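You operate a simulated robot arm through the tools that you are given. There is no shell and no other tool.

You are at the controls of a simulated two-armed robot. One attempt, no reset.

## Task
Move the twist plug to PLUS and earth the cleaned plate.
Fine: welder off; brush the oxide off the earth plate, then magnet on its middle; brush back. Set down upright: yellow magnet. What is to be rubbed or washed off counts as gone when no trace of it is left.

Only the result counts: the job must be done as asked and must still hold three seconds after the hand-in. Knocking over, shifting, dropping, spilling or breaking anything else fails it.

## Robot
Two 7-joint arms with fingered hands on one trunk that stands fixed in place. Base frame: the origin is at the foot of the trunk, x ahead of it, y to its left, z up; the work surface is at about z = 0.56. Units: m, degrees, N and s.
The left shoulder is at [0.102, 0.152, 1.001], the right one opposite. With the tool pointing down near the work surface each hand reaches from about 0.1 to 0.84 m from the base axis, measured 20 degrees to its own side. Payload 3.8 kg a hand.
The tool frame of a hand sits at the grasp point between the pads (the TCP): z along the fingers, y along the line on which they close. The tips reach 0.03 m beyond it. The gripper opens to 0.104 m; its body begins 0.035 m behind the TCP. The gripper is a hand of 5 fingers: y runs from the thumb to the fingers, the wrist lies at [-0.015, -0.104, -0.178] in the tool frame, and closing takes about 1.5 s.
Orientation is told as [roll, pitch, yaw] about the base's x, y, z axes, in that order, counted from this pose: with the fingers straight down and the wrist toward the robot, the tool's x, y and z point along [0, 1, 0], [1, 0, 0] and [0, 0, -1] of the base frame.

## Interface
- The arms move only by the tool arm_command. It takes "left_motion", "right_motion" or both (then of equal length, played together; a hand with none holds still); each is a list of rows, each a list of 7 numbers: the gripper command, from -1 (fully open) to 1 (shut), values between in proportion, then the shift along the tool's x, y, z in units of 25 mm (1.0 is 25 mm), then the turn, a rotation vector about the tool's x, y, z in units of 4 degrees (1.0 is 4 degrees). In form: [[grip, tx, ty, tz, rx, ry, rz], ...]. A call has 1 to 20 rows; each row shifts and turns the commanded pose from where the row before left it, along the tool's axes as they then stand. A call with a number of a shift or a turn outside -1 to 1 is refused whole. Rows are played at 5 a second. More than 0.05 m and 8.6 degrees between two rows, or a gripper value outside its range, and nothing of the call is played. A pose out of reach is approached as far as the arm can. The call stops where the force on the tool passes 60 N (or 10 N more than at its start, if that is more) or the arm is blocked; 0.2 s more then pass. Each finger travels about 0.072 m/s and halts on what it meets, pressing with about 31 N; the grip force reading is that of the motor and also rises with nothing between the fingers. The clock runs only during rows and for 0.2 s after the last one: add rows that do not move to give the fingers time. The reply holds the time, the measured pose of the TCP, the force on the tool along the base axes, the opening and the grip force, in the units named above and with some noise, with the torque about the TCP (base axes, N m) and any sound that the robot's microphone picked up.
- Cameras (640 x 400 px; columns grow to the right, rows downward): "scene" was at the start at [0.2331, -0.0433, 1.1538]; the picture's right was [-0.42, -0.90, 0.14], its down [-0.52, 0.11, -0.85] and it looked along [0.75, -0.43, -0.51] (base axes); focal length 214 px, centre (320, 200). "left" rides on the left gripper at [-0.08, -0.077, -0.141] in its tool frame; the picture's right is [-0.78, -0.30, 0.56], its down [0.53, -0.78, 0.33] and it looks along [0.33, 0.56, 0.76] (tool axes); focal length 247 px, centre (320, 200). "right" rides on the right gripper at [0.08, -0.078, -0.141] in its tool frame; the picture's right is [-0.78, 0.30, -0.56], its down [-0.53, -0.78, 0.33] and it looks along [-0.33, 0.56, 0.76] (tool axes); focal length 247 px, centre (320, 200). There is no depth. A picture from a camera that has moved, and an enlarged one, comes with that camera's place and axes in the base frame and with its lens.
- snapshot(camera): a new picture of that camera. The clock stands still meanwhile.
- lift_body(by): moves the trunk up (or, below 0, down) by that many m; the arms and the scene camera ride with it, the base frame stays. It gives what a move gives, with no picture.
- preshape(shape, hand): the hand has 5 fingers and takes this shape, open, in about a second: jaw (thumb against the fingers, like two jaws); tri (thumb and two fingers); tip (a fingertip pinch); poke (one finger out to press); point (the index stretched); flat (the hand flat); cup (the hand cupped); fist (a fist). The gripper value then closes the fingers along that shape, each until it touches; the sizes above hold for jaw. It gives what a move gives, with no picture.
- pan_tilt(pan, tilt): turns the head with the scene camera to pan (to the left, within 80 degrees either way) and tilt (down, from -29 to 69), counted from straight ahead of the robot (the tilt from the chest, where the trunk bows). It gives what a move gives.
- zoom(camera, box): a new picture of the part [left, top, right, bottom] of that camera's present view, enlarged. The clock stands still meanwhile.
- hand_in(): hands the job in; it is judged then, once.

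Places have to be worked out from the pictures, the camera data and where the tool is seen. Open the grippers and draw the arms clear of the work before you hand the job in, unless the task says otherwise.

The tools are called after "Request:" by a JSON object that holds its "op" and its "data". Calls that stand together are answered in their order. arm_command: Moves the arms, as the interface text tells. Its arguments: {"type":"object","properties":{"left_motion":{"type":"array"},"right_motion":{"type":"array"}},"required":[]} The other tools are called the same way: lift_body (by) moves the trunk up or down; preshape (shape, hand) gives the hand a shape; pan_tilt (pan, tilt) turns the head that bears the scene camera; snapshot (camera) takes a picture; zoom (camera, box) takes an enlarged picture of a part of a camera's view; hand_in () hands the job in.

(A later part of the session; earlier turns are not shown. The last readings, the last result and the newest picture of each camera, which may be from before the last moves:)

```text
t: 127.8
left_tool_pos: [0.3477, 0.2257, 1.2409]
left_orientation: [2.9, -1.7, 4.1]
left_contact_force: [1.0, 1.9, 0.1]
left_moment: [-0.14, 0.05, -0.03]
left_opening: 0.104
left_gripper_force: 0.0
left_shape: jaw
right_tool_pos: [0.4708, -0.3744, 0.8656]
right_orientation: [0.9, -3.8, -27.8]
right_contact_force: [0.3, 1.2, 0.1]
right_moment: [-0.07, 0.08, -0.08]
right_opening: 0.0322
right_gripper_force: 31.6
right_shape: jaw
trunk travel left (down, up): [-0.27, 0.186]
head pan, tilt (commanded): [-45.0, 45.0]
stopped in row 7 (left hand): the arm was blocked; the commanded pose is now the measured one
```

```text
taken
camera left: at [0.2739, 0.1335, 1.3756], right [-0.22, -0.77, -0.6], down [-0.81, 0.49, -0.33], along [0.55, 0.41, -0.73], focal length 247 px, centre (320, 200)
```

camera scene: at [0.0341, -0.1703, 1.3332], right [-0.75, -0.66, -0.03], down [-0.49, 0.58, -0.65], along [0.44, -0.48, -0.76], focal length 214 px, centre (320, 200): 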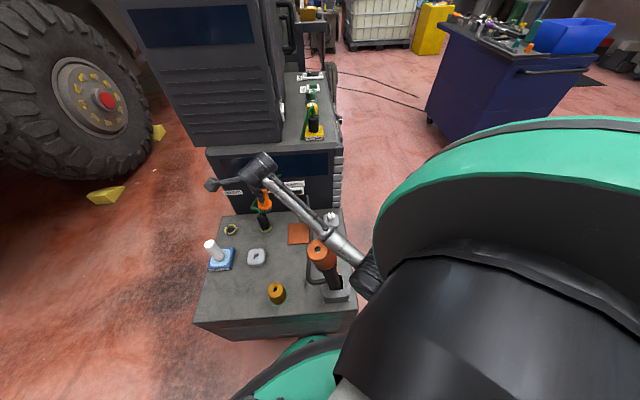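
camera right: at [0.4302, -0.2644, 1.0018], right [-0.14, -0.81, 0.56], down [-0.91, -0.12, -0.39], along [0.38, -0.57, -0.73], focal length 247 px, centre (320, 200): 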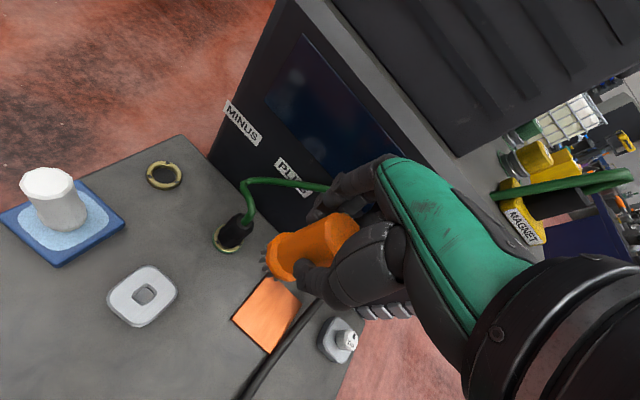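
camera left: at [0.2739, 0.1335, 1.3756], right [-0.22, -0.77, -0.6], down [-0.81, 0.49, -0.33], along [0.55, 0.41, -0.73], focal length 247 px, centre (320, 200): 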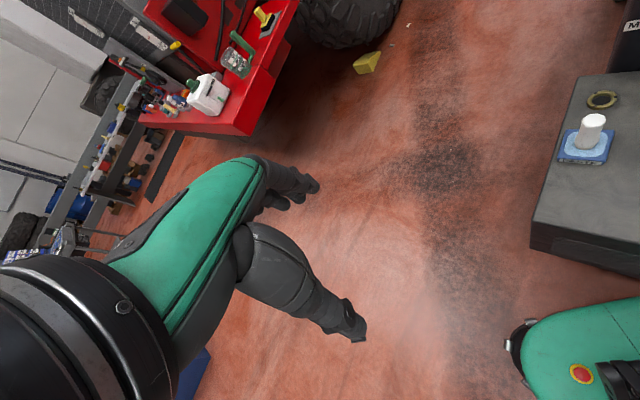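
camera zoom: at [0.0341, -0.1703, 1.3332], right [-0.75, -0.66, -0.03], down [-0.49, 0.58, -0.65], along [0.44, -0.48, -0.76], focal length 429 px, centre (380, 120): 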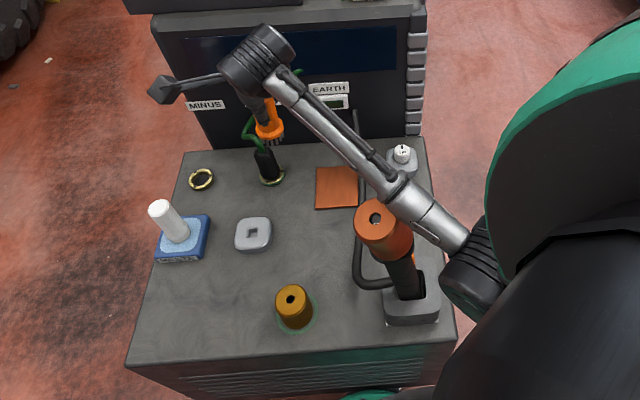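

The torch leans about 6 cm at its top toward +y, pushed by my forearm, but it's still in its holder. I undo the last motion in small steps so the forearm swings back to the right.

Request:
{"op": "arm_command", "data": {"right_motion": [[1, -0.3, 0, 0.15, 0, 0, 0.1], [1, -0.4, -0.05, 0.3, 0, 0, 0.1], [1, -0.4, -0.05, 0.3, 0, 0, 0.1]]}}

Request:
{"op": "snapshot", "data": {"camera": "scene"}}

```text
t: 128.2
left_tool_pos: [0.3071, 0.2589, 1.2653]
left_orientation: [-3.5, -10.6, 15.2]
left_contact_force: [-0.1, 1.1, 4.0]
left_moment: [-0.04, 0.0, -0.03]
left_opening: 0.1038
left_gripper_force: 0.0
left_shape: jaw
right_tool_pos: [0.4734, -0.2744, 0.9118]
right_orientation: [5.0, -7.7, -22.8]
right_contact_force: [-0.9, -0.3, -2.4]
right_moment: [0.04, -0.03, 0.02]
right_opening: 0.0316
right_gripper_force: 31.0
right_shape: jaw
trunk travel left (down, up): [-0.27, 0.186]
head pan, tilt (commanded): [-45.0, 45.0]
stopped in row 1 (left hand): the arm was blocked; the commanded pose is now the measured one
```

```text
taken
camera scene: at [-0.025, -0.2792, 1.3232], right [-0.73, -0.68, -0.11], down [-0.48, 0.62, -0.62], along [0.49, -0.4, -0.78], focal length 214 px, centre (320, 200)
```

scene: 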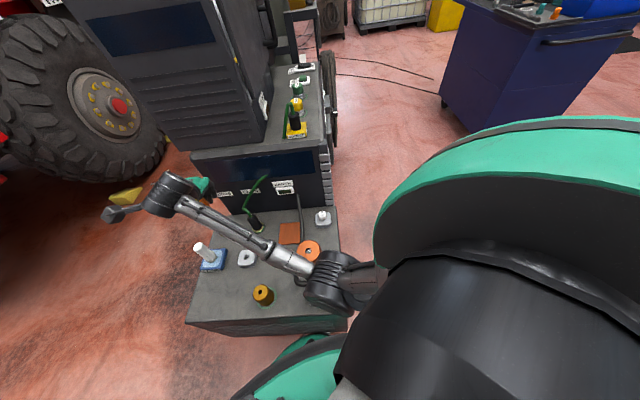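

The trunk itself is being pushed over by the wedged right elbow. I look closely at where the elbow touches before any further motion.

Request:
{"op": "zoom", "data": {"camera": "scene", "box": [220, 200, 400, 350]}}

Request:
{"op": "snapshot", "data": {"camera": "right"}}

Request:
{"op": "snapshot", "data": {"camera": "left"}}

```text
2.67 times, centred on (310, 275) of scene
camera zoom: at [-0.025, -0.2792, 1.3232], right [-0.73, -0.68, -0.11], down [-0.48, 0.62, -0.62], along [0.49, -0.4, -0.78], focal length 572 px, centre (347, 0)
```

zoom: 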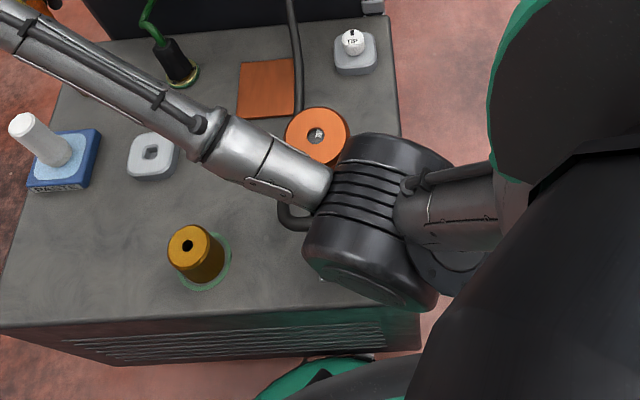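

```text
taken
camera right: at [0.4108, -0.1736, 1.0479], right [-0.11, -0.85, 0.52], down [-0.86, -0.19, -0.48], along [0.5, -0.5, -0.7], focal length 247 px, centre (320, 200)
```

right: 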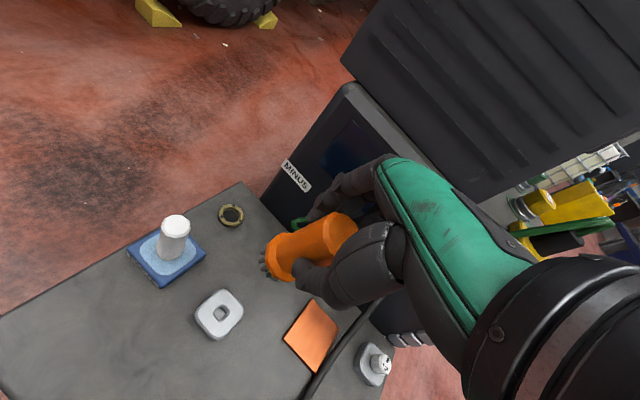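

```text
taken
camera left: at [0.226, 0.1635, 1.3943], right [0.02, -0.83, -0.55], down [-0.81, 0.31, -0.5], along [0.59, 0.46, -0.66], focal length 247 px, centre (320, 200)
```

left: 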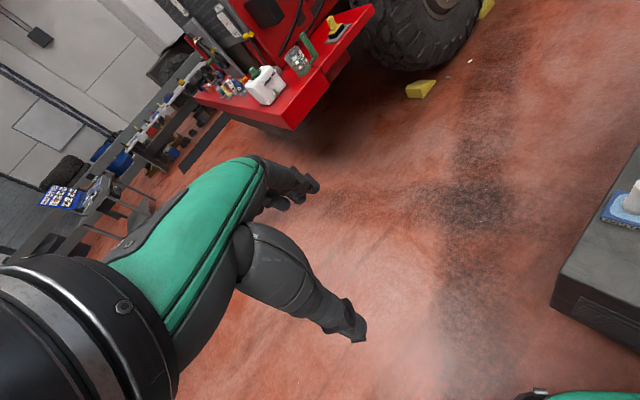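

The torch top is back near [0.16, -0.37], upright, and my forearm now passes above it. Lifting the trunk separates the arm from it vertically, so I do that now.

Request:
{"op": "lift_body", "data": {"by": 0.12}}

Request:
{"op": "snapshot", "data": {"camera": "scene"}}

```text
t: 128.5
left_tool_pos: [0.344, 0.3492, 1.1949]
left_orientation: [-4.5, -9.4, 17.5]
left_contact_force: [1.5, -2.3, 1.4]
left_moment: [0.21, 0.12, 0.06]
left_opening: 0.104
left_gripper_force: 0.0
left_shape: jaw
right_tool_pos: [0.5035, -0.1519, 0.9817]
right_orientation: [9.3, -15.9, -24.4]
right_contact_force: [-1.0, -5.4, -7.2]
right_moment: [0.33, -0.21, 0.15]
right_opening: 0.0312
right_gripper_force: 31.1
right_shape: jaw
trunk travel left (down, up): [-0.27, 0.186]
head pan, tilt (commanded): [-45.0, 45.0]
stopped: the arm was blocked; the commanded pose is now the measured one
```

```text
taken
camera scene: at [-0.0236, -0.2439, 1.3267], right [-0.7, -0.71, -0.1], down [-0.51, 0.59, -0.63], along [0.5, -0.39, -0.77], focal length 214 px, centre (320, 200)
```

scene: 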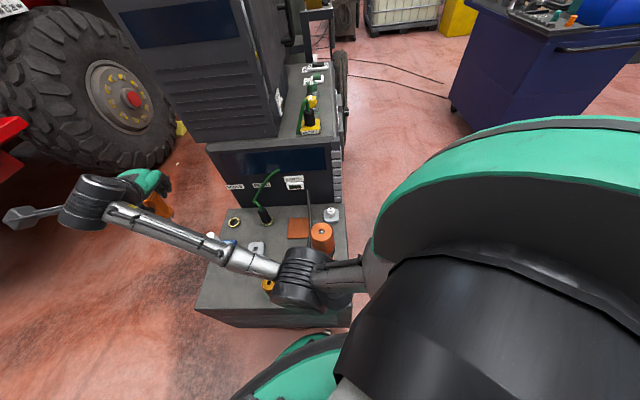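

The trunk is already swinging back and the torch stands. I let things settle with a single no-motion row for both arms.

Request:
{"op": "arm_command", "data": {"right_motion": [[1, 0, 0, 0, 0, 0, 0]], "left_motion": [[-1, 0, 0, 0, 0, 0, 0]]}}

Request:
{"op": "snapshot", "data": {"camera": "scene"}}

```text
t: 128.8
left_tool_pos: [0.5082, 0.5625, 1.0444]
left_orientation: [-14.8, -5.0, 14.1]
left_contact_force: [0.4, 6.6, -3.8]
left_moment: [-0.53, 0.01, -0.15]
left_opening: 0.1038
left_gripper_force: 0.1
left_shape: jaw
right_tool_pos: [0.6326, 0.08, 0.9713]
right_orientation: [0.8, -20.1, -20.6]
right_contact_force: [2.8, 2.1, -7.8]
right_moment: [-0.02, 0.01, -0.04]
right_opening: 0.0307
right_gripper_force: 31.0
right_shape: jaw
trunk travel left (down, up): [-0.27, 0.186]
head pan, tilt (commanded): [-45.0, 45.0]
stopped in row 1 (left hand): the arm was blocked; the commanded pose is now the measured one
```

```text
taken
camera scene: at [0.1002, 0.0066, 1.3283], right [-0.68, -0.73, 0.1], down [-0.59, 0.46, -0.67], along [0.44, -0.51, -0.74], focal length 214 px, centre (320, 200)
```

scene: 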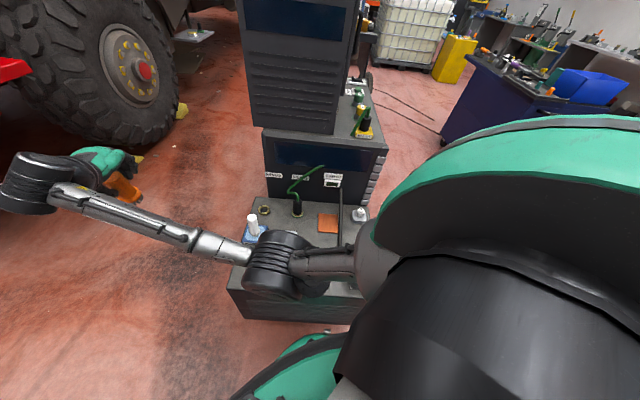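

The trunk has swung back to about its normal place. I give another no-motion row to let it calm down.

Request:
{"op": "arm_command", "data": {"right_motion": [[1, 0, 0, 0, 0, 0, 0]], "left_motion": [[-1, 0, 0, 0, 0, 0, 0]]}}

Request:
{"op": "snapshot", "data": {"camera": "scene"}}

```text
t: 129.1
left_tool_pos: [0.4844, 0.5428, 1.0757]
left_orientation: [-12.5, -2.4, 22.5]
left_contact_force: [-9.6, -2.3, 1.3]
left_moment: [0.16, -0.69, 0.28]
left_opening: 0.1039
left_gripper_force: 0.2
left_shape: jaw
right_tool_pos: [0.6536, 0.0187, 0.9146]
right_orientation: [-1.5, -12.4, -18.5]
right_contact_force: [-9.2, -1.8, 3.1]
right_moment: [0.18, -0.42, 0.11]
right_opening: 0.0307
right_gripper_force: 30.7
right_shape: jaw
trunk travel left (down, up): [-0.27, 0.186]
head pan, tilt (commanded): [-45.0, 45.0]
stopped in row 1 (left hand): the arm was blocked; the commanded pose is now the measured one
```

```text
taken
camera scene: at [0.1596, 0.0346, 1.3312], right [-0.56, -0.83, 0.05], down [-0.63, 0.38, -0.68], along [0.54, -0.41, -0.73], focal length 214 px, centre (320, 200)
```

scene: 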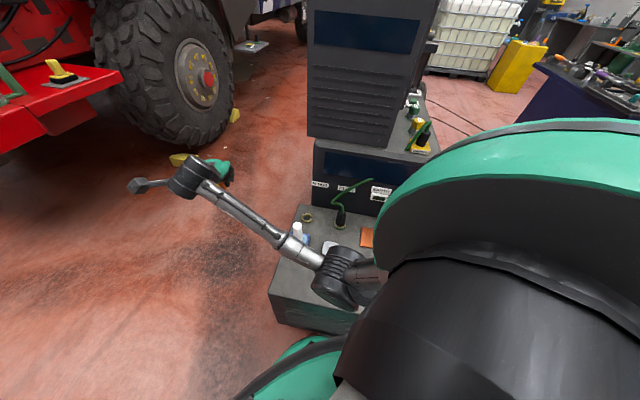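

It overshoots a little and is damping out. Another settling row.

Request:
{"op": "arm_command", "data": {"right_motion": [[1, 0, 0, 0, 0, 0, 0]], "left_motion": [[-1, 0, 0, 0, 0, 0, 0]]}}

Request:
{"op": "snapshot", "data": {"camera": "scene"}}

```text
t: 129.5
left_tool_pos: [0.59, 0.2592, 1.0299]
left_orientation: [-10.4, 6.7, 1.9]
left_contact_force: [-3.9, 0.0, -1.2]
left_moment: [-0.09, -0.19, 0.05]
left_opening: 0.1036
left_gripper_force: 0.1
left_shape: jaw
right_tool_pos: [0.5338, -0.29, 0.8256]
right_orientation: [-9.9, -3.1, -38.9]
right_contact_force: [3.1, -2.3, -6.2]
right_moment: [0.01, 0.18, -0.08]
right_opening: 0.0228
right_gripper_force: 30.9
right_shape: jaw
trunk travel left (down, up): [-0.27, 0.186]
head pan, tilt (commanded): [-45.0, 45.0]
stopped in row 1 (left hand): the arm was blocked; the commanded pose is now the measured one
```

```text
taken
camera scene: at [0.2909, -0.059, 1.3142], right [-0.72, -0.67, 0.15], down [-0.62, 0.54, -0.56], along [0.3, -0.5, -0.81], focal length 214 px, centre (320, 200)
```

scene: 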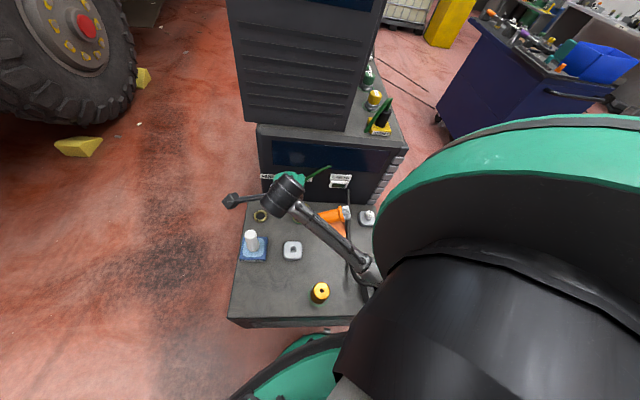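

The trunk now leans forward and the grip opening dropped to 23 mm. I check on the brush in the hand.

Request:
{"op": "snapshot", "data": {"camera": "right"}}

Request:
{"op": "zoom", "data": {"camera": "scene", "box": [220, 150, 400, 330]}}

```text
taken
camera right: at [0.5323, -0.1568, 0.9472], right [-0.22, -0.68, 0.7], down [-0.96, 0.02, -0.28], along [0.17, -0.73, -0.66], focal length 247 px, centre (320, 200)
```

right: 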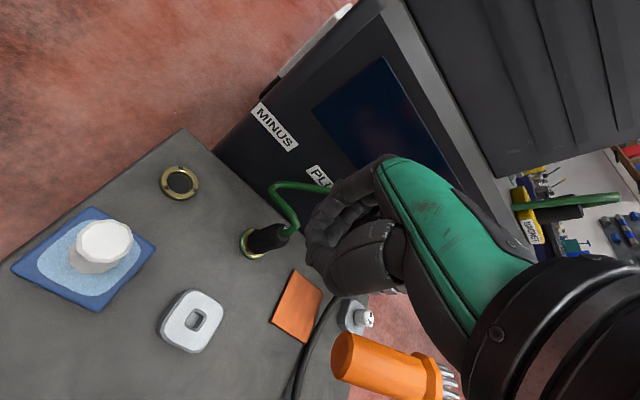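

```text
2.22 times, centred on (310, 240) of scene
camera zoom: at [0.2909, -0.059, 1.3142], right [-0.72, -0.67, 0.15], down [-0.62, 0.54, -0.56], along [0.3, -0.5, -0.81], focal length 477 px, centre (342, 111)
```

zoom: 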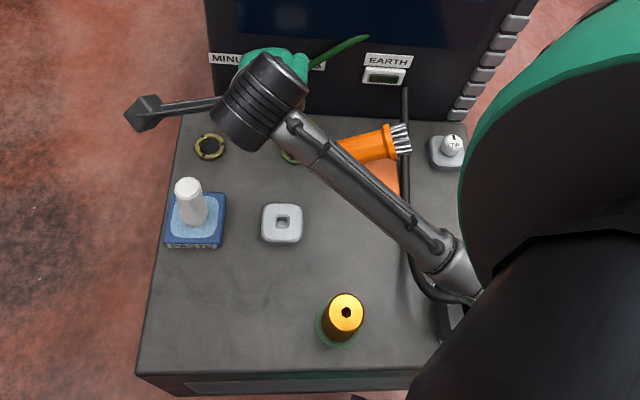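

The brush has been flung out of the hand by the swing and is in mid-air over the bench. I let time pass with a head move only, holding the arms, so the trunk can come to rest.

Request:
{"op": "pan_tilt", "data": {"pan": -45, "tilt": 48}}

Request:
{"op": "snapshot", "data": {"camera": "scene"}}

Request:
{"op": "snapshot", "data": {"camera": "right"}}

```text
t: 130.1
left_tool_pos: [0.4828, 0.3329, 1.0783]
left_orientation: [-12.0, -2.2, 7.5]
left_contact_force: [2.5, -1.2, -1.6]
left_moment: [0.06, 0.15, -0.08]
left_opening: 0.1041
left_gripper_force: 0.0
left_shape: jaw
right_tool_pos: [0.5121, -0.2188, 0.882]
right_orientation: [-4.4, -9.5, -32.9]
right_contact_force: [3.6, -2.4, -3.1]
right_moment: [0.13, 0.12, 0.0]
right_opening: 0.0224
right_gripper_force: 31.1
right_shape: jaw
trunk travel left (down, up): [-0.27, 0.186]
head pan, tilt (commanded): [-45.0, 48.0]
```

```text
taken
camera scene: at [0.1135, -0.0342, 1.3231], right [-0.7, -0.71, 0.06], down [-0.59, 0.53, -0.61], along [0.41, -0.46, -0.79], focal length 214 px, centre (320, 200)
```

scene: 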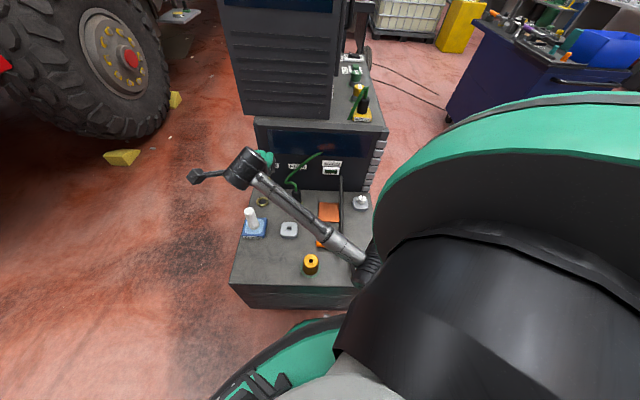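

```text
taken
camera right: at [0.4789, -0.088, 1.0016], right [-0.24, -0.72, 0.66], down [-0.91, -0.08, -0.41], along [0.35, -0.69, -0.63], focal length 247 px, centre (320, 200)
```

right: 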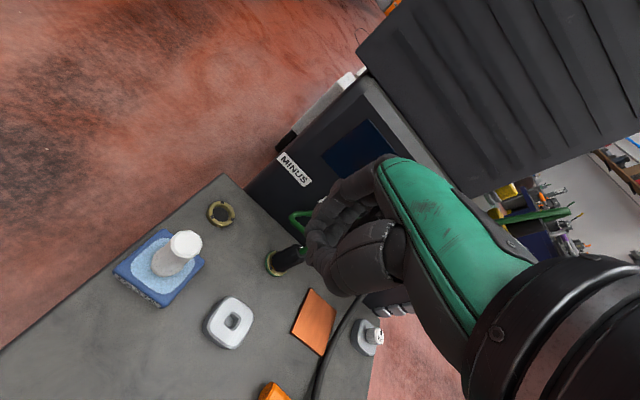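

The trunk is near its normal place again and the brush landed on the bench near the plate. I wait once more with a small head move.

Request:
{"op": "pan_tilt", "data": {"pan": -45, "tilt": 45}}

Request:
{"op": "snapshot", "data": {"camera": "scene"}}

Request:
{"op": "zoom", "data": {"camera": "scene", "box": [220, 150, 400, 330]}}

Request:
{"op": "snapshot", "data": {"camera": "right"}}

```text
t: 130.7
left_tool_pos: [0.4909, 0.3389, 1.0746]
left_orientation: [-12.5, -1.8, 7.8]
left_contact_force: [0.1, -0.7, 0.2]
left_moment: [0.08, 0.04, 0.0]
left_opening: 0.104
left_gripper_force: 0.1
left_shape: jaw
right_tool_pos: [0.5211, -0.2138, 0.8818]
right_orientation: [-5.0, -9.4, -32.7]
right_contact_force: [-0.2, 0.0, -0.3]
right_moment: [0.04, 0.03, 0.0]
right_opening: 0.0225
right_gripper_force: 31.2
right_shape: jaw
trunk travel left (down, up): [-0.27, 0.186]
head pan, tilt (commanded): [-45.0, 45.0]
```

```text
taken
camera scene: at [0.1381, -0.0185, 1.3276], right [-0.68, -0.73, 0.06], down [-0.58, 0.48, -0.66], along [0.45, -0.48, -0.75], focal length 214 px, centre (320, 200)
```

scene: 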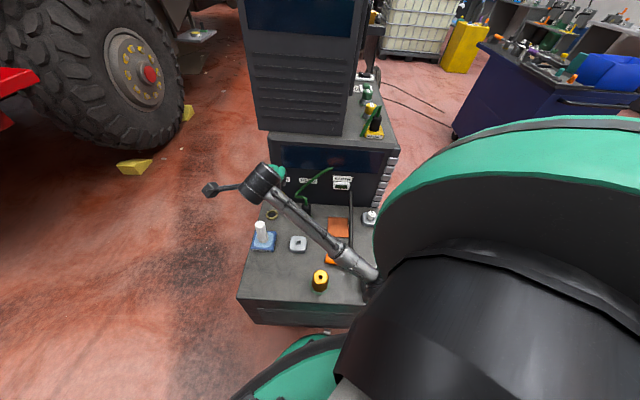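

```text
2.22 times, centred on (310, 240) of scene
camera zoom: at [0.1381, -0.0185, 1.3276], right [-0.68, -0.73, 0.06], down [-0.58, 0.48, -0.66], along [0.45, -0.48, -0.75], focal length 477 px, centre (342, 111)
```

zoom: 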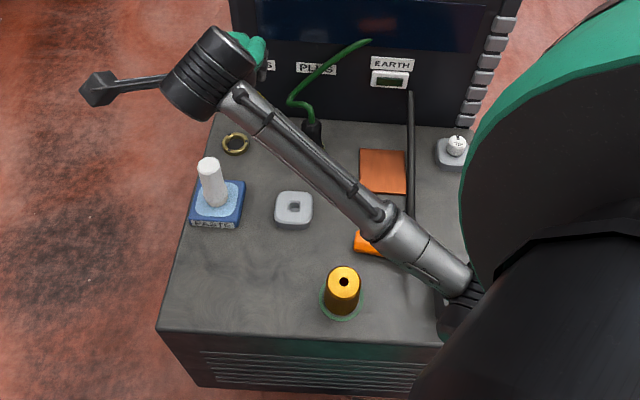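

```text
taken
camera right: at [0.4879, -0.0827, 1.0004], right [-0.23, -0.71, 0.66], down [-0.91, -0.08, -0.41], along [0.35, -0.7, -0.63], focal length 247 px, centre (320, 200)
```

right: 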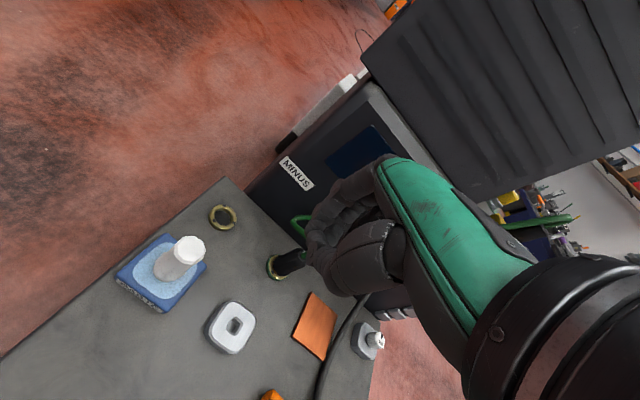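

Motion is small now. One more wait to let it settle completely.

Request:
{"op": "pan_tilt", "data": {"pan": -45, "tilt": 47}}

Request:
{"op": "pan_tilt", "data": {"pan": -45, "tilt": 45}}

Request:
{"op": "snapshot", "data": {"camera": "scene"}}

```text
t: 131.3
left_tool_pos: [0.492, 0.3464, 1.0719]
left_orientation: [-12.7, -1.5, 7.9]
left_contact_force: [0.4, 0.1, -0.2]
left_moment: [0.02, -0.01, -0.01]
left_opening: 0.1039
left_gripper_force: 0.0
left_shape: jaw
right_tool_pos: [0.5242, -0.2079, 0.8813]
right_orientation: [-5.3, -9.5, -32.6]
right_contact_force: [-0.1, 0.2, 0.1]
right_moment: [-0.05, -0.02, -0.03]
right_opening: 0.0226
right_gripper_force: 31.0
right_shape: jaw
trunk travel left (down, up): [-0.27, 0.186]
head pan, tilt (commanded): [-45.0, 47.0]
```

```text
t: 132.0
left_tool_pos: [0.4914, 0.347, 1.0725]
left_orientation: [-12.7, -1.5, 8.0]
left_contact_force: [-0.2, 0.4, 0.1]
left_moment: [0.0, 0.02, 0.0]
left_opening: 0.1041
left_gripper_force: 0.0
left_shape: jaw
right_tool_pos: [0.5245, -0.207, 0.8814]
right_orientation: [-5.3, -9.5, -32.6]
right_contact_force: [-0.1, -0.4, 0.7]
right_moment: [-0.02, 0.03, -0.04]
right_opening: 0.0223
right_gripper_force: 31.1
right_shape: jaw
trunk travel left (down, up): [-0.27, 0.186]
head pan, tilt (commanded): [-45.0, 45.0]
```

```text
taken
camera scene: at [0.1384, -0.0131, 1.3277], right [-0.68, -0.73, 0.07], down [-0.58, 0.48, -0.66], along [0.45, -0.49, -0.75], focal length 214 px, centre (320, 200)
```

scene: 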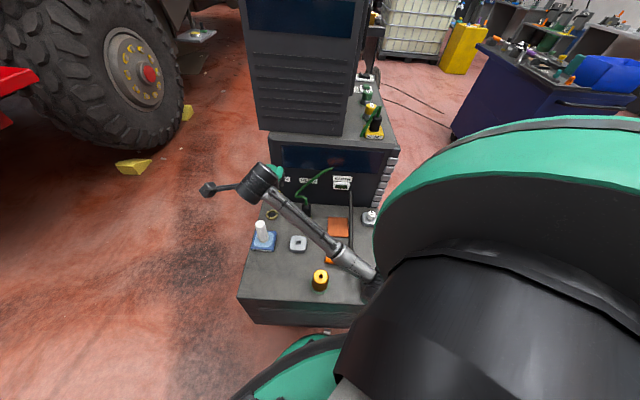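

The trunk has settled but about 4–5 cm off its usual place, so the elbow may be leaning on the torch. I raise the right hand gently and watch whether the trunk comes back.

Request:
{"op": "arm_command", "data": {"right_motion": [[-0.5, 0, 0.1, -0.3, 0, 0, 0], [-1, 0, 0.2, -0.4, 0, 0, 0], [-1, 0, 0.2, -0.4, 0, 0, 0], [-1, 0, 0.2, -0.4, 0, 0, 0], [-1, 0, 0, 0, 0, 0, 0]]}}

Request:
{"op": "snapshot", "data": {"camera": "scene"}}

```text
t: 133.4
left_tool_pos: [0.5191, 0.4032, 1.0718]
left_orientation: [-12.9, -1.6, 9.5]
left_contact_force: [-0.3, 0.0, -0.5]
left_moment: [-0.03, -0.03, -0.01]
left_opening: 0.1042
left_gripper_force: 0.1
left_shape: jaw
right_tool_pos: [0.5771, -0.1526, 0.9209]
right_orientation: [-5.2, -9.6, -31.1]
right_contact_force: [-0.8, 0.0, 0.0]
right_moment: [-0.02, -0.02, -0.01]
right_opening: 0.1033
right_gripper_force: 0.1
right_shape: jaw
trunk travel left (down, up): [-0.27, 0.186]
head pan, tilt (commanded): [-45.0, 45.0]
stopped in row 5 (right hand): the arm was blocked; the commanded pose is now the measured one
```

```text
taken
camera scene: at [0.1385, -0.0128, 1.3277], right [-0.68, -0.73, 0.07], down [-0.58, 0.48, -0.66], along [0.45, -0.49, -0.75], focal length 214 px, centre (320, 200)
```

scene: 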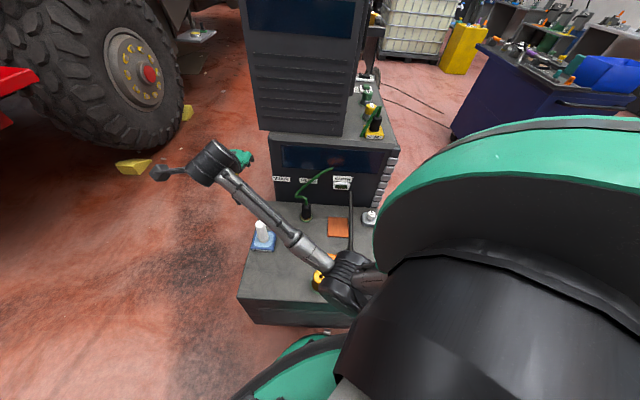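

The readings show the robot's whole stand has slid about (0.04, 0.045) m and turned ~1.8°, while commands still assume the old place; hence the "blocked" stops. I test short 4-row calls that compensate this offset, level the right hand and raise it, with the left held in place.

Request:
{"op": "arm_command", "data": {"right_motion": [[-1, -0.75, -0.05, -0.5, 0.6, 0.32, 0.11], [-1, -0.75, -0.05, -0.5, 0.6, 0.32, 0.11], [-1, -0.75, -0.05, -0.5, 0.6, 0.32, 0.11], [-1, -0.75, -0.05, -0.5, 0.6, 0.32, 0.11]], "left_motion": [[-1, -0.55, -0.36, 0, 0, 0, 0.11], [-1, -0.55, -0.36, 0, 0, 0, 0.11], [-1, -0.55, -0.36, 0, 0, 0, 0.11], [-1, -0.55, -0.36, 0, 0, 0, 0.11]]}}

Request:
{"op": "snapshot", "data": {"camera": "scene"}}

```text
t: 134.4
left_tool_pos: [0.4927, 0.3431, 1.085]
left_orientation: [-12.7, -1.9, 7.8]
left_contact_force: [0.7, 0.1, 0.4]
left_moment: [0.0, 0.01, -0.01]
left_opening: 0.104
left_gripper_force: 0.0
left_shape: jaw
right_tool_pos: [0.5308, -0.2106, 0.9749]
right_orientation: [0.2, 0.0, -33.2]
right_contact_force: [-0.6, -0.7, -0.1]
right_moment: [0.02, 0.02, 0.02]
right_opening: 0.1039
right_gripper_force: 0.1
right_shape: jaw
trunk travel left (down, up): [-0.27, 0.186]
head pan, tilt (commanded): [-45.0, 45.0]
```

```text
taken
camera scene: at [0.1379, -0.0138, 1.3277], right [-0.68, -0.73, 0.06], down [-0.58, 0.48, -0.66], along [0.45, -0.48, -0.75], focal length 214 px, centre (320, 200)
```

scene: 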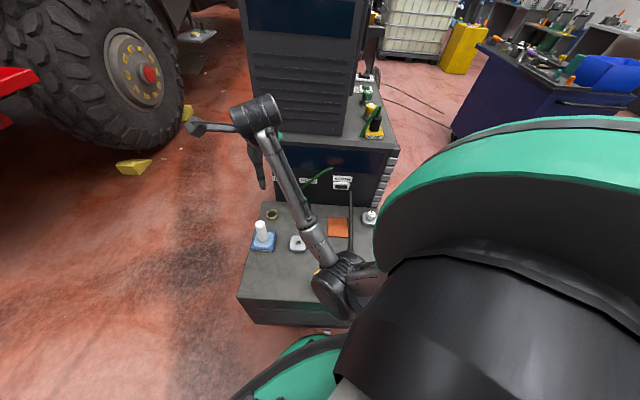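

No block this time and the moves came out exactly as commanded, so control is consistent again. I check stability with one idle row.

Request:
{"op": "arm_command", "data": {"right_motion": [[-1, 0, 0, 0, 0, 0, 0]]}}

Request:
{"op": "zoom", "data": {"camera": "scene", "box": [220, 170, 400, 350]}}

Request:
{"op": "snapshot", "data": {"camera": "right"}}

```text
t: 134.8
left_tool_pos: [0.4923, 0.3445, 1.0835]
left_orientation: [-12.6, -2.0, 7.7]
left_contact_force: [0.4, 0.4, -0.2]
left_moment: [0.02, -0.01, -0.02]
left_opening: 0.1036
left_gripper_force: 0.1
left_shape: jaw
right_tool_pos: [0.5308, -0.2101, 0.9747]
right_orientation: [0.1, -0.1, -33.2]
right_contact_force: [0.0, 0.3, 0.2]
right_moment: [0.03, 0.02, 0.03]
right_opening: 0.1039
right_gripper_force: 0.0
right_shape: jaw
trunk travel left (down, up): [-0.27, 0.186]
head pan, tilt (commanded): [-45.0, 45.0]
```

```text
2.22 times, centred on (310, 260) of scene
camera zoom: at [0.1382, -0.0132, 1.3277], right [-0.68, -0.73, 0.07], down [-0.58, 0.48, -0.66], along [0.45, -0.49, -0.75], focal length 477 px, centre (342, 67)
```

zoom: 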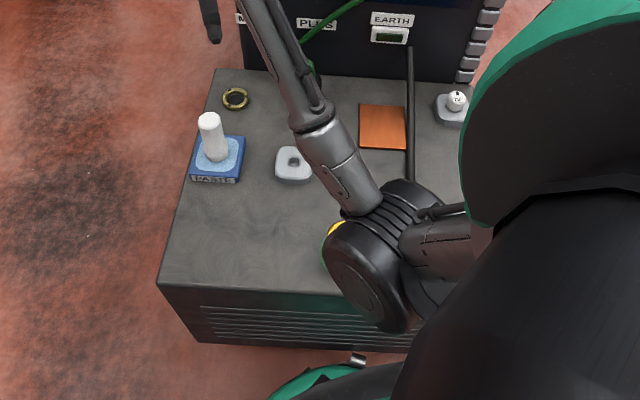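

```text
taken
camera right: at [0.5086, -0.1002, 1.116], right [-0.18, -0.81, 0.56], down [-0.94, -0.02, -0.33], along [0.28, -0.58, -0.76], focal length 247 px, centre (320, 200)
```

right: 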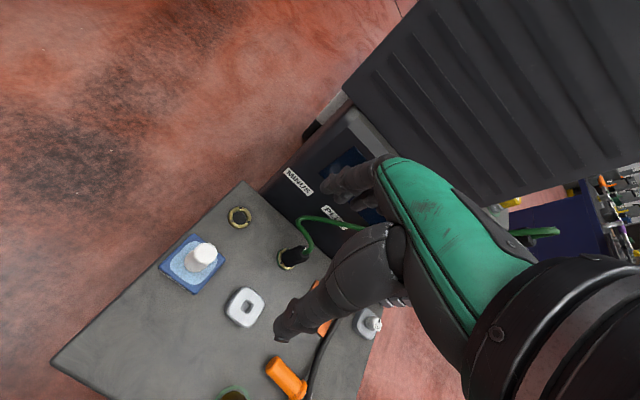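

Control is stable. The brush lies on the bench from about [0.36, -0.32] (handle) to [0.28, -0.37] (bristles). I first raise the right hand to z≈1.1 so the view and the torch can be checked.

Request:
{"op": "arm_command", "data": {"right_motion": [[-1, 0, 0, -0.8, 0, 0, 0], [-1, 0, 0, -0.9, 0, 0, 0], [-1, 0, 0, -0.9, 0, 0, 0], [-1, 0, 0, -0.9, 0, 0, 0]]}}

Request:
{"op": "arm_command", "data": {"right_motion": [[-1, 0, 0, -0.9, 0, 0, 0], [-1, 0, 0, -0.6, 0, 0, 0], [-1, 0, 0, 0, 0, 0, 0]]}}

Request:
{"op": "snapshot", "data": {"camera": "scene"}}

Request:
{"op": "snapshot", "data": {"camera": "right"}}

```text
t: 135.8
left_tool_pos: [0.4921, 0.3447, 1.0839]
left_orientation: [-12.8, -1.9, 7.8]
left_contact_force: [0.2, -0.3, 0.5]
left_moment: [-0.05, 0.01, 0.02]
left_opening: 0.1039
left_gripper_force: 0.0
left_shape: jaw
right_tool_pos: [0.5309, -0.2081, 1.0626]
right_orientation: [-0.1, -0.1, -33.2]
right_contact_force: [-0.5, -0.2, 1.0]
right_moment: [0.02, -0.01, 0.05]
right_opening: 0.1036
right_gripper_force: 0.0
right_shape: jaw
trunk travel left (down, up): [-0.27, 0.186]
head pan, tilt (commanded): [-45.0, 45.0]
```

```text
t: 136.6
left_tool_pos: [0.4919, 0.343, 1.0846]
left_orientation: [-12.7, -1.9, 7.8]
left_contact_force: [-0.3, 0.3, 0.3]
left_moment: [-0.01, -0.02, 0.04]
left_opening: 0.1042
left_gripper_force: 0.1
left_shape: jaw
right_tool_pos: [0.5306, -0.2105, 1.1009]
right_orientation: [0.1, 0.0, -33.2]
right_contact_force: [-0.1, -0.4, -0.1]
right_moment: [0.01, -0.03, 0.01]
right_opening: 0.1039
right_gripper_force: 0.0
right_shape: jaw
trunk travel left (down, up): [-0.27, 0.186]
head pan, tilt (commanded): [-45.0, 45.0]
```

```text
taken
camera scene: at [0.1382, -0.0136, 1.3277], right [-0.68, -0.73, 0.07], down [-0.58, 0.48, -0.66], along [0.45, -0.48, -0.75], focal length 214 px, centre (320, 200)
```

scene: 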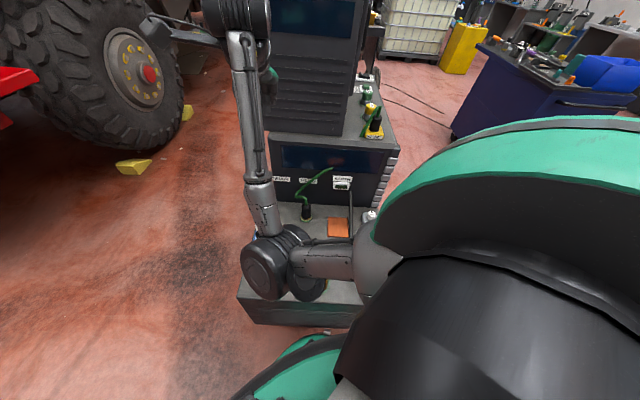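

```text
taken
camera right: at [0.5092, -0.1004, 1.2423], right [-0.18, -0.81, 0.56], down [-0.94, -0.02, -0.33], along [0.28, -0.58, -0.76], focal length 247 px, centre (320, 200)
```

right: 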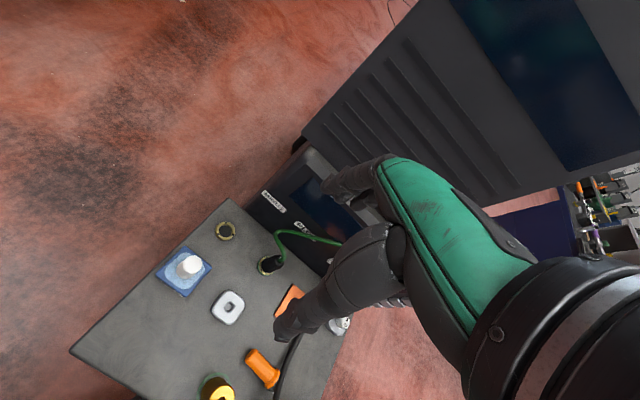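

The elbow is in front of the body and low. For safety I raise the trunk fully before swinging the arm to the right, so nothing can reach the torch.

Request:
{"op": "lift_body", "data": {"by": 0.18}}

Request:
{"op": "snapshot", "data": {"camera": "scene"}}

```text
t: 138.6
left_tool_pos: [0.4917, 0.3426, 1.2619]
left_orientation: [-12.7, -1.8, 7.8]
left_contact_force: [0.3, 1.0, 0.1]
left_moment: [-0.01, -0.01, 0.0]
left_opening: 0.1041
left_gripper_force: 0.1
left_shape: jaw
right_tool_pos: [0.529, -0.209, 1.2798]
right_orientation: [0.1, -0.1, -33.3]
right_contact_force: [0.0, 0.8, 0.4]
right_moment: [0.02, 0.0, -0.01]
right_opening: 0.1038
right_gripper_force: 0.2
right_shape: jaw
trunk travel left (down, up): [-0.45, 0.006]
head pan, tilt (commanded): [-45.0, 45.0]
```

```text
taken
camera scene: at [0.0993, -0.0144, 1.518], right [-0.68, -0.73, 0.0], down [-0.52, 0.48, -0.71], along [0.52, -0.48, -0.71], focal length 214 px, centre (320, 200)
```

scene: 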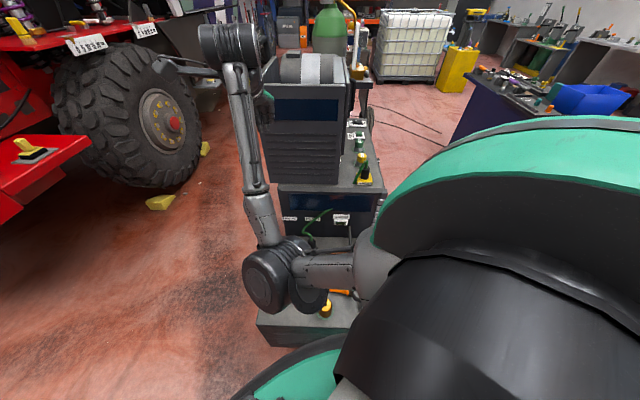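

Clear of everything at this height. I move the hand to the right, to about [0.40, -0.45], and watch the elbow.

Request:
{"op": "arm_command", "data": {"right_motion": [[-1, -0.5, 0.05, 0, 0, 0, 0], [-1, -0.9, 0.08, 0, 0, 0, 0], [-1, -0.95, 0.08, 0, 0, 0, 0], [-1, -0.95, 0.08, 0, 0, 0, 0], [-1, -0.95, 0.08, 0, 0, 0, 0], [-1, -0.95, 0.08, 0, 0, 0, 0], [-1, 0, 0, 0, 0, 0, 0]]}}

Request:
{"op": "snapshot", "data": {"camera": "scene"}}

```text
t: 140.2
left_tool_pos: [0.4919, 0.3443, 1.262]
left_orientation: [-12.7, -2.0, 7.7]
left_contact_force: [0.7, 0.7, 0.4]
left_moment: [0.0, 0.04, 0.0]
left_opening: 0.1035
left_gripper_force: 0.0
left_shape: jaw
right_tool_pos: [0.4674, -0.3238, 1.2794]
right_orientation: [0.1, -0.1, -33.2]
right_contact_force: [-0.3, 0.2, 1.1]
right_moment: [-0.02, -0.01, -0.01]
right_opening: 0.1039
right_gripper_force: 0.0
right_shape: jaw
trunk travel left (down, up): [-0.45, 0.006]
head pan, tilt (commanded): [-45.0, 45.0]
```

```text
taken
camera scene: at [0.0994, -0.0141, 1.5177], right [-0.68, -0.73, 0.0], down [-0.52, 0.48, -0.71], along [0.52, -0.48, -0.71], focal length 214 px, centre (320, 200)
```

scene: 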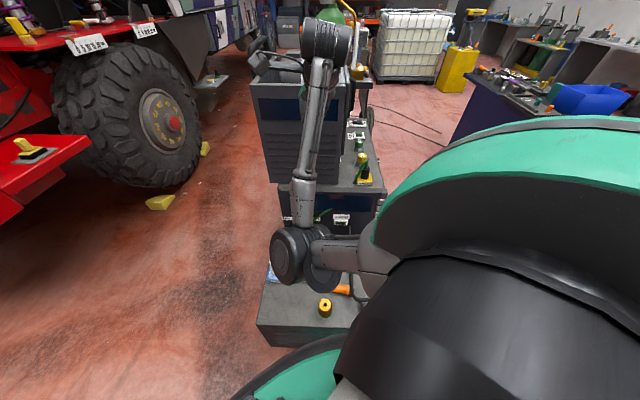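

The elbow follows but stays low; I turn the hand's yaw further negative (to about -60) to lift it, as worked before.

Request:
{"op": "arm_command", "data": {"right_motion": [[-1, 0, 0, 0, 0, 0, 1], [-1, 0, 0, 0, 0, 0, 1], [-1, 0, 0, 0, 0, 0, 1], [-1, 0, 0, 0, 0, 0, 1], [-1, 0, 0, 0, 0, 0, 1], [-1, 0, 0, 0, 0, 0, 1], [-1, 0, 0, 0, 0, 0, 1], [-1, 0, 0, 0, 0, 0, 0]]}}

Request:
{"op": "snapshot", "data": {"camera": "scene"}}

```text
t: 142.0
left_tool_pos: [0.4909, 0.3433, 1.2646]
left_orientation: [-12.7, -2.0, 7.7]
left_contact_force: [0.8, 0.6, -0.1]
left_moment: [0.0, 0.04, -0.01]
left_opening: 0.104
left_gripper_force: 0.1
left_shape: jaw
right_tool_pos: [0.4673, -0.3242, 1.2789]
right_orientation: [0.0, 0.0, -61.2]
right_contact_force: [1.1, 0.7, -1.0]
right_moment: [-0.01, 0.0, 0.0]
right_opening: 0.1034
right_gripper_force: 0.1
right_shape: jaw
trunk travel left (down, up): [-0.45, 0.006]
head pan, tilt (commanded): [-45.0, 45.0]
```

```text
taken
camera scene: at [0.0993, -0.0145, 1.5177], right [-0.68, -0.73, 0.0], down [-0.52, 0.48, -0.71], along [0.52, -0.48, -0.71], focal length 214 px, centre (320, 200)
```

scene: 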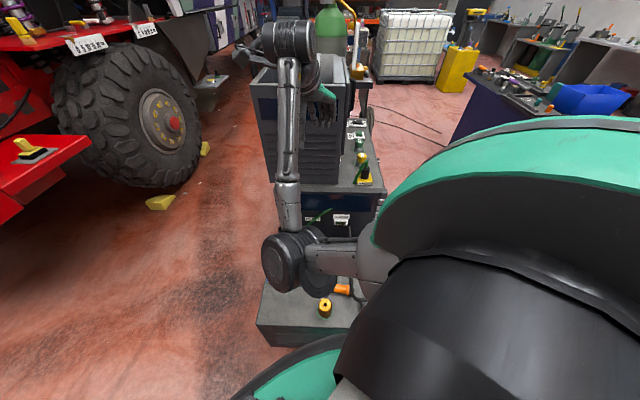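

I continue to the right, to about [0.40, -0.50], with this yaw.

Request:
{"op": "arm_command", "data": {"right_motion": [[-1, -0.7, 0.6, 0, 0, 0, 0], [-1, -0.85, 0.7, 0, 0, 0, 0], [-1, -0.85, 0.7, 0, 0, 0, 0], [-1, -0.85, 0.7, 0, 0, 0, 0], [-1, -0.85, 0.7, 0, 0, 0, 0], [-1, -0.85, 0.7, 0, 0, 0, 0], [-1, -0.8, 0.7, 0, 0, 0, 0], [-1, 0, 0, 0, 0, 0, 0]]}}

Request:
{"op": "snapshot", "data": {"camera": "scene"}}

```text
t: 143.8
left_tool_pos: [0.4912, 0.3441, 1.2638]
left_orientation: [-12.6, -1.9, 7.8]
left_contact_force: [-1.0, 0.0, 1.0]
left_moment: [0.01, 0.01, 0.0]
left_opening: 0.104
left_gripper_force: 0.1
left_shape: jaw
right_tool_pos: [0.4, -0.4984, 1.2795]
right_orientation: [0.1, 0.0, -61.2]
right_contact_force: [0.1, 0.0, 1.1]
right_moment: [0.0, 0.02, 0.03]
right_opening: 0.1033
right_gripper_force: 0.1
right_shape: jaw
trunk travel left (down, up): [-0.45, 0.006]
head pan, tilt (commanded): [-45.0, 45.0]
```

```text
taken
camera scene: at [0.0993, -0.0143, 1.5177], right [-0.68, -0.73, 0.0], down [-0.52, 0.48, -0.71], along [0.52, -0.48, -0.71], focal length 214 px, centre (320, 200)
```

scene: 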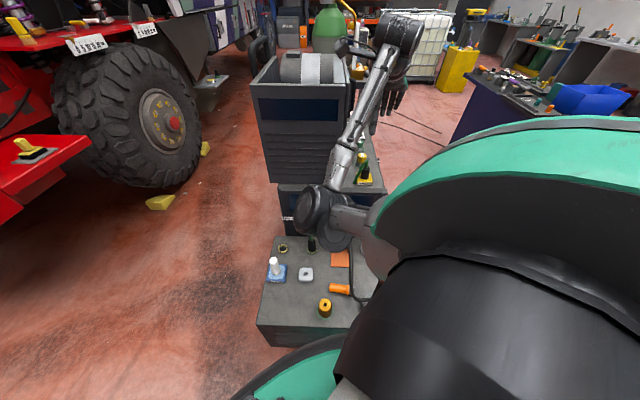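

Now the elbow is forward and high — good. I zoom on the bench to locate the lying brush, the yellow cylinder, torch and hose precisely.

Request:
{"op": "zoom", "data": {"camera": "scene", "box": [250, 225, 390, 355]}}

Request:
{"op": "zoom", "data": {"camera": "scene", "box": [300, 260, 380, 330]}}

Request:
{"op": "snapshot", "data": {"camera": "right"}}

```text
3.08 times, centred on (320, 290) of scene
camera zoom: at [0.0993, -0.0143, 1.5177], right [-0.68, -0.73, 0.0], down [-0.52, 0.48, -0.71], along [0.52, -0.48, -0.71], focal length 660 px, centre (320, -77)
```

zoom: 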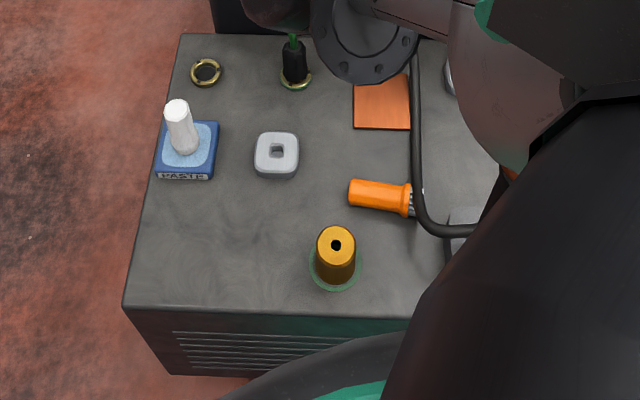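

```text
5.71 times, centred on (340, 295) of scene
camera zoom: at [0.0993, -0.0143, 1.5177], right [-0.68, -0.73, 0.0], down [-0.52, 0.48, -0.71], along [0.52, -0.48, -0.71], focal length 1226 px, centre (206, -343)
```

zoom: 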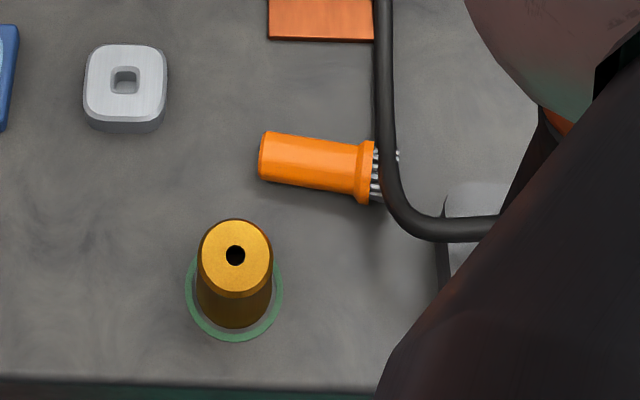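

```text
taken
camera right: at [0.4328, -0.392, 1.4211], right [-0.54, -0.63, 0.56], down [-0.84, 0.42, -0.33], along [-0.02, -0.65, -0.76], focal length 247 px, centre (320, 200)
```

right: 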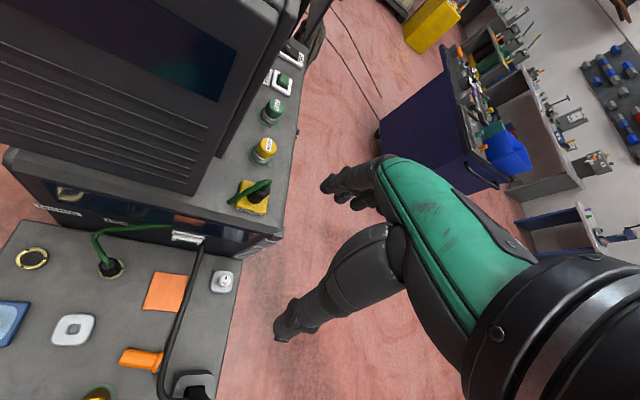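

The brush lies with its bristles partly under the hose; its handle axis runs from [0.359, -0.314] to [0.299, -0.361]. Before picking it up I test, high in free space, whether the right hand can roll 80° about its closing axis (needed to stand the brush up).

Request:
{"op": "arm_command", "data": {"right_motion": [[-1, 0, 0, 0, 0, 0, -1], [-1, 0, 0, 0, 0, 0, -1], [-1, 0, 0, 0, 0, 0, -0.5], [-1, 0, 0, 0, 0, 1, 0], [-1, 0, 0, 0, 0, 1, 0], [-1, 0, 0, 0, 0, 1, 0], [-1, 0, 0, 0, 0, 1, 0], [-1, 0, 0, 0, 0, 1, 0], [-1, 0, 0, 0, 0, 1, 0], [-1, 0, 0, 0, 0, 1, 0], [-1, 0, 0, 0, 0, 1, 0], [-1, 0, 0, 0, 0, 1, 0], [-1, 0, 0, 0, 0, 1, 0], [-1, 0, 0, 0, 0, 0, 0]]}}

Request:
{"op": "snapshot", "data": {"camera": "scene"}}

```text
t: 146.8
left_tool_pos: [0.4914, 0.3428, 1.2633]
left_orientation: [-12.6, -1.9, 7.8]
left_contact_force: [0.1, 0.0, 0.4]
left_moment: [0.0, -0.04, 0.04]
left_opening: 0.1038
left_gripper_force: 0.0
left_shape: jaw
right_tool_pos: [0.3996, -0.4979, 1.2791]
right_orientation: [40.2, 0.0, -51.2]
right_contact_force: [-0.1, -0.2, -0.3]
right_moment: [0.03, -0.01, 0.02]
right_opening: 0.1038
right_gripper_force: 0.0
right_shape: jaw
trunk travel left (down, up): [-0.45, 0.006]
head pan, tilt (commanded): [-45.0, 45.0]
```

```text
taken
camera scene: at [0.0993, -0.0145, 1.5177], right [-0.68, -0.73, 0.0], down [-0.52, 0.48, -0.71], along [0.52, -0.48, -0.71], focal length 214 px, centre (320, 200)
```

scene: 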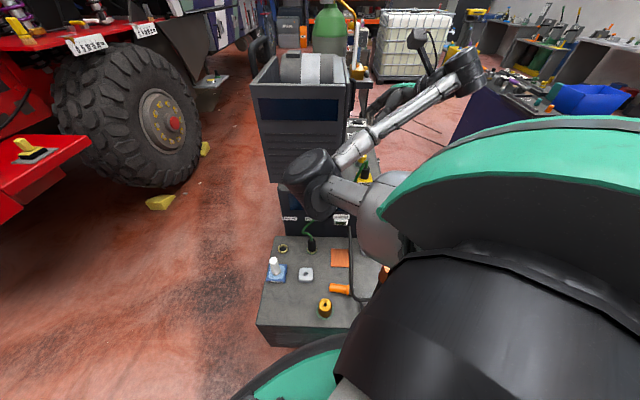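

40° went well. I continue another 40° to see if the full roll is reachable.

Request:
{"op": "arm_command", "data": {"right_motion": [[-1, 0, 0, 0, 0, 1, 0], [-1, 0, 0, 0, 0, 1, 0], [-1, 0, 0, 0, 0, 1, 0], [-1, 0, 0, 0, 0, 1, 0], [-1, 0, 0, 0, 0, 1, 0], [-1, 0, 0, 0, 0, 1, 0], [-1, 0, 0, 0, 0, 1, 0], [-1, 0, 0, 0, 0, 1, 0], [-1, 0, 0, 0, 0, 1, 0], [-1, 0, 0, 0, 0, 1, 0], [-1, 0, 0, 0, 0, 0, 0]]}}

Request:
{"op": "snapshot", "data": {"camera": "scene"}}

```text
t: 149.2
left_tool_pos: [0.4908, 0.3431, 1.2638]
left_orientation: [-12.8, -1.9, 7.8]
left_contact_force: [0.5, -0.2, 0.1]
left_moment: [0.01, -0.02, 0.01]
left_opening: 0.1041
left_gripper_force: 0.0
left_shape: jaw
right_tool_pos: [0.3988, -0.499, 1.2793]
right_orientation: [80.2, 0.0, -51.2]
right_contact_force: [-0.3, 0.3, -0.2]
right_moment: [0.02, 0.02, 0.02]
right_opening: 0.1036
right_gripper_force: 0.1
right_shape: jaw
trunk travel left (down, up): [-0.45, 0.006]
head pan, tilt (commanded): [-45.0, 45.0]
```

```text
taken
camera scene: at [0.0993, -0.0145, 1.5177], right [-0.68, -0.73, 0.0], down [-0.52, 0.48, -0.71], along [0.52, -0.48, -0.71], focal length 214 px, centre (320, 200)
```

scene: 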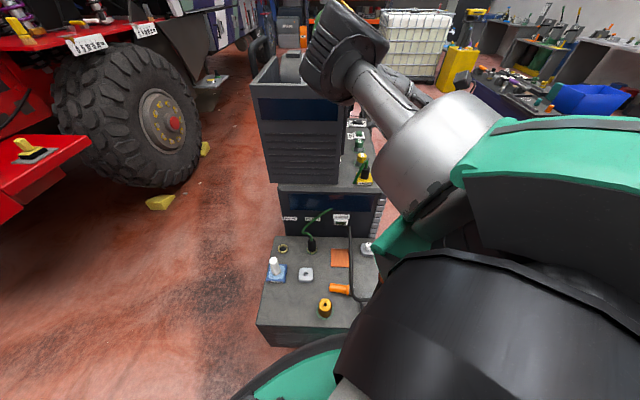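

The full 80° roll works, with the elbow rising well clear. I roll back to vertical and will then go down for the brush.

Request:
{"op": "arm_command", "data": {"right_motion": [[-1, 0, 0, 0, 0, -1, 0], [-1, 0, 0, 0, 0, -1, 0], [-1, 0, 0, 0, 0, -1, 0], [-1, 0, 0, 0, 0, -1, 0], [-1, 0, 0, 0, 0, -1, 0], [-1, 0, 0, 0, 0, -1, 0], [-1, 0, 0, 0, 0, -1, 0], [-1, 0, 0, 0, 0, -1, 0], [-1, 0, 0, 0, 0, -1, 0], [-1, 0, 0, 0, 0, -1, 0], [-1, 0, 0, 0, 0, -1, 0], [-1, 0, 0, 0, 0, -1, 0], [-1, 0, 0, 0, 0, -1, 0], [-1, 0, 0, 0, 0, -1, 0], [-1, 0, 0, 0, 0, -1, 0], [-1, 0, 0, 0, 0, -1, 0], [-1, 0, 0, 0, 0, -1, 0], [-1, 0, 0, 0, 0, -1, 0], [-1, 0, 0, 0, 0, -1, 0], [-1, 0, 0, 0, 0, -1, 0]]}}

Request:
{"op": "snapshot", "data": {"camera": "scene"}}

```text
t: 153.4
left_tool_pos: [0.4911, 0.3439, 1.2638]
left_orientation: [-12.8, -1.8, 7.7]
left_contact_force: [-0.2, 0.3, -0.1]
left_moment: [0.02, 0.01, -0.01]
left_opening: 0.104
left_gripper_force: 0.0
left_shape: jaw
right_tool_pos: [0.4003, -0.4978, 1.2791]
right_orientation: [0.0, -0.1, -51.2]
right_contact_force: [0.1, 0.5, 0.8]
right_moment: [-0.03, 0.01, -0.03]
right_opening: 0.104
right_gripper_force: 0.1
right_shape: jaw
trunk travel left (down, up): [-0.45, 0.006]
head pan, tilt (commanded): [-45.0, 45.0]
```

```text
taken
camera scene: at [0.0994, -0.0143, 1.5177], right [-0.68, -0.73, 0.0], down [-0.52, 0.48, -0.71], along [0.52, -0.48, -0.71], focal length 214 px, centre (320, 200)
```

scene: 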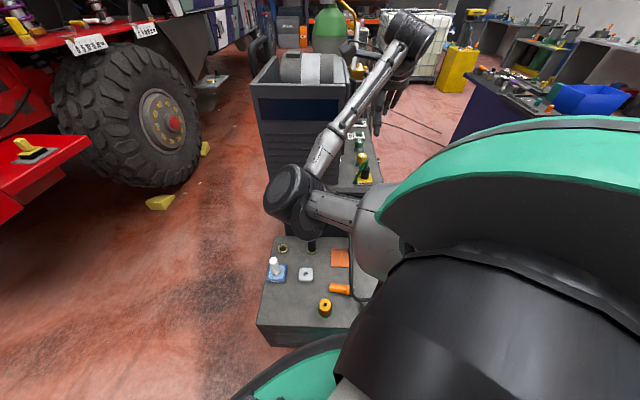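

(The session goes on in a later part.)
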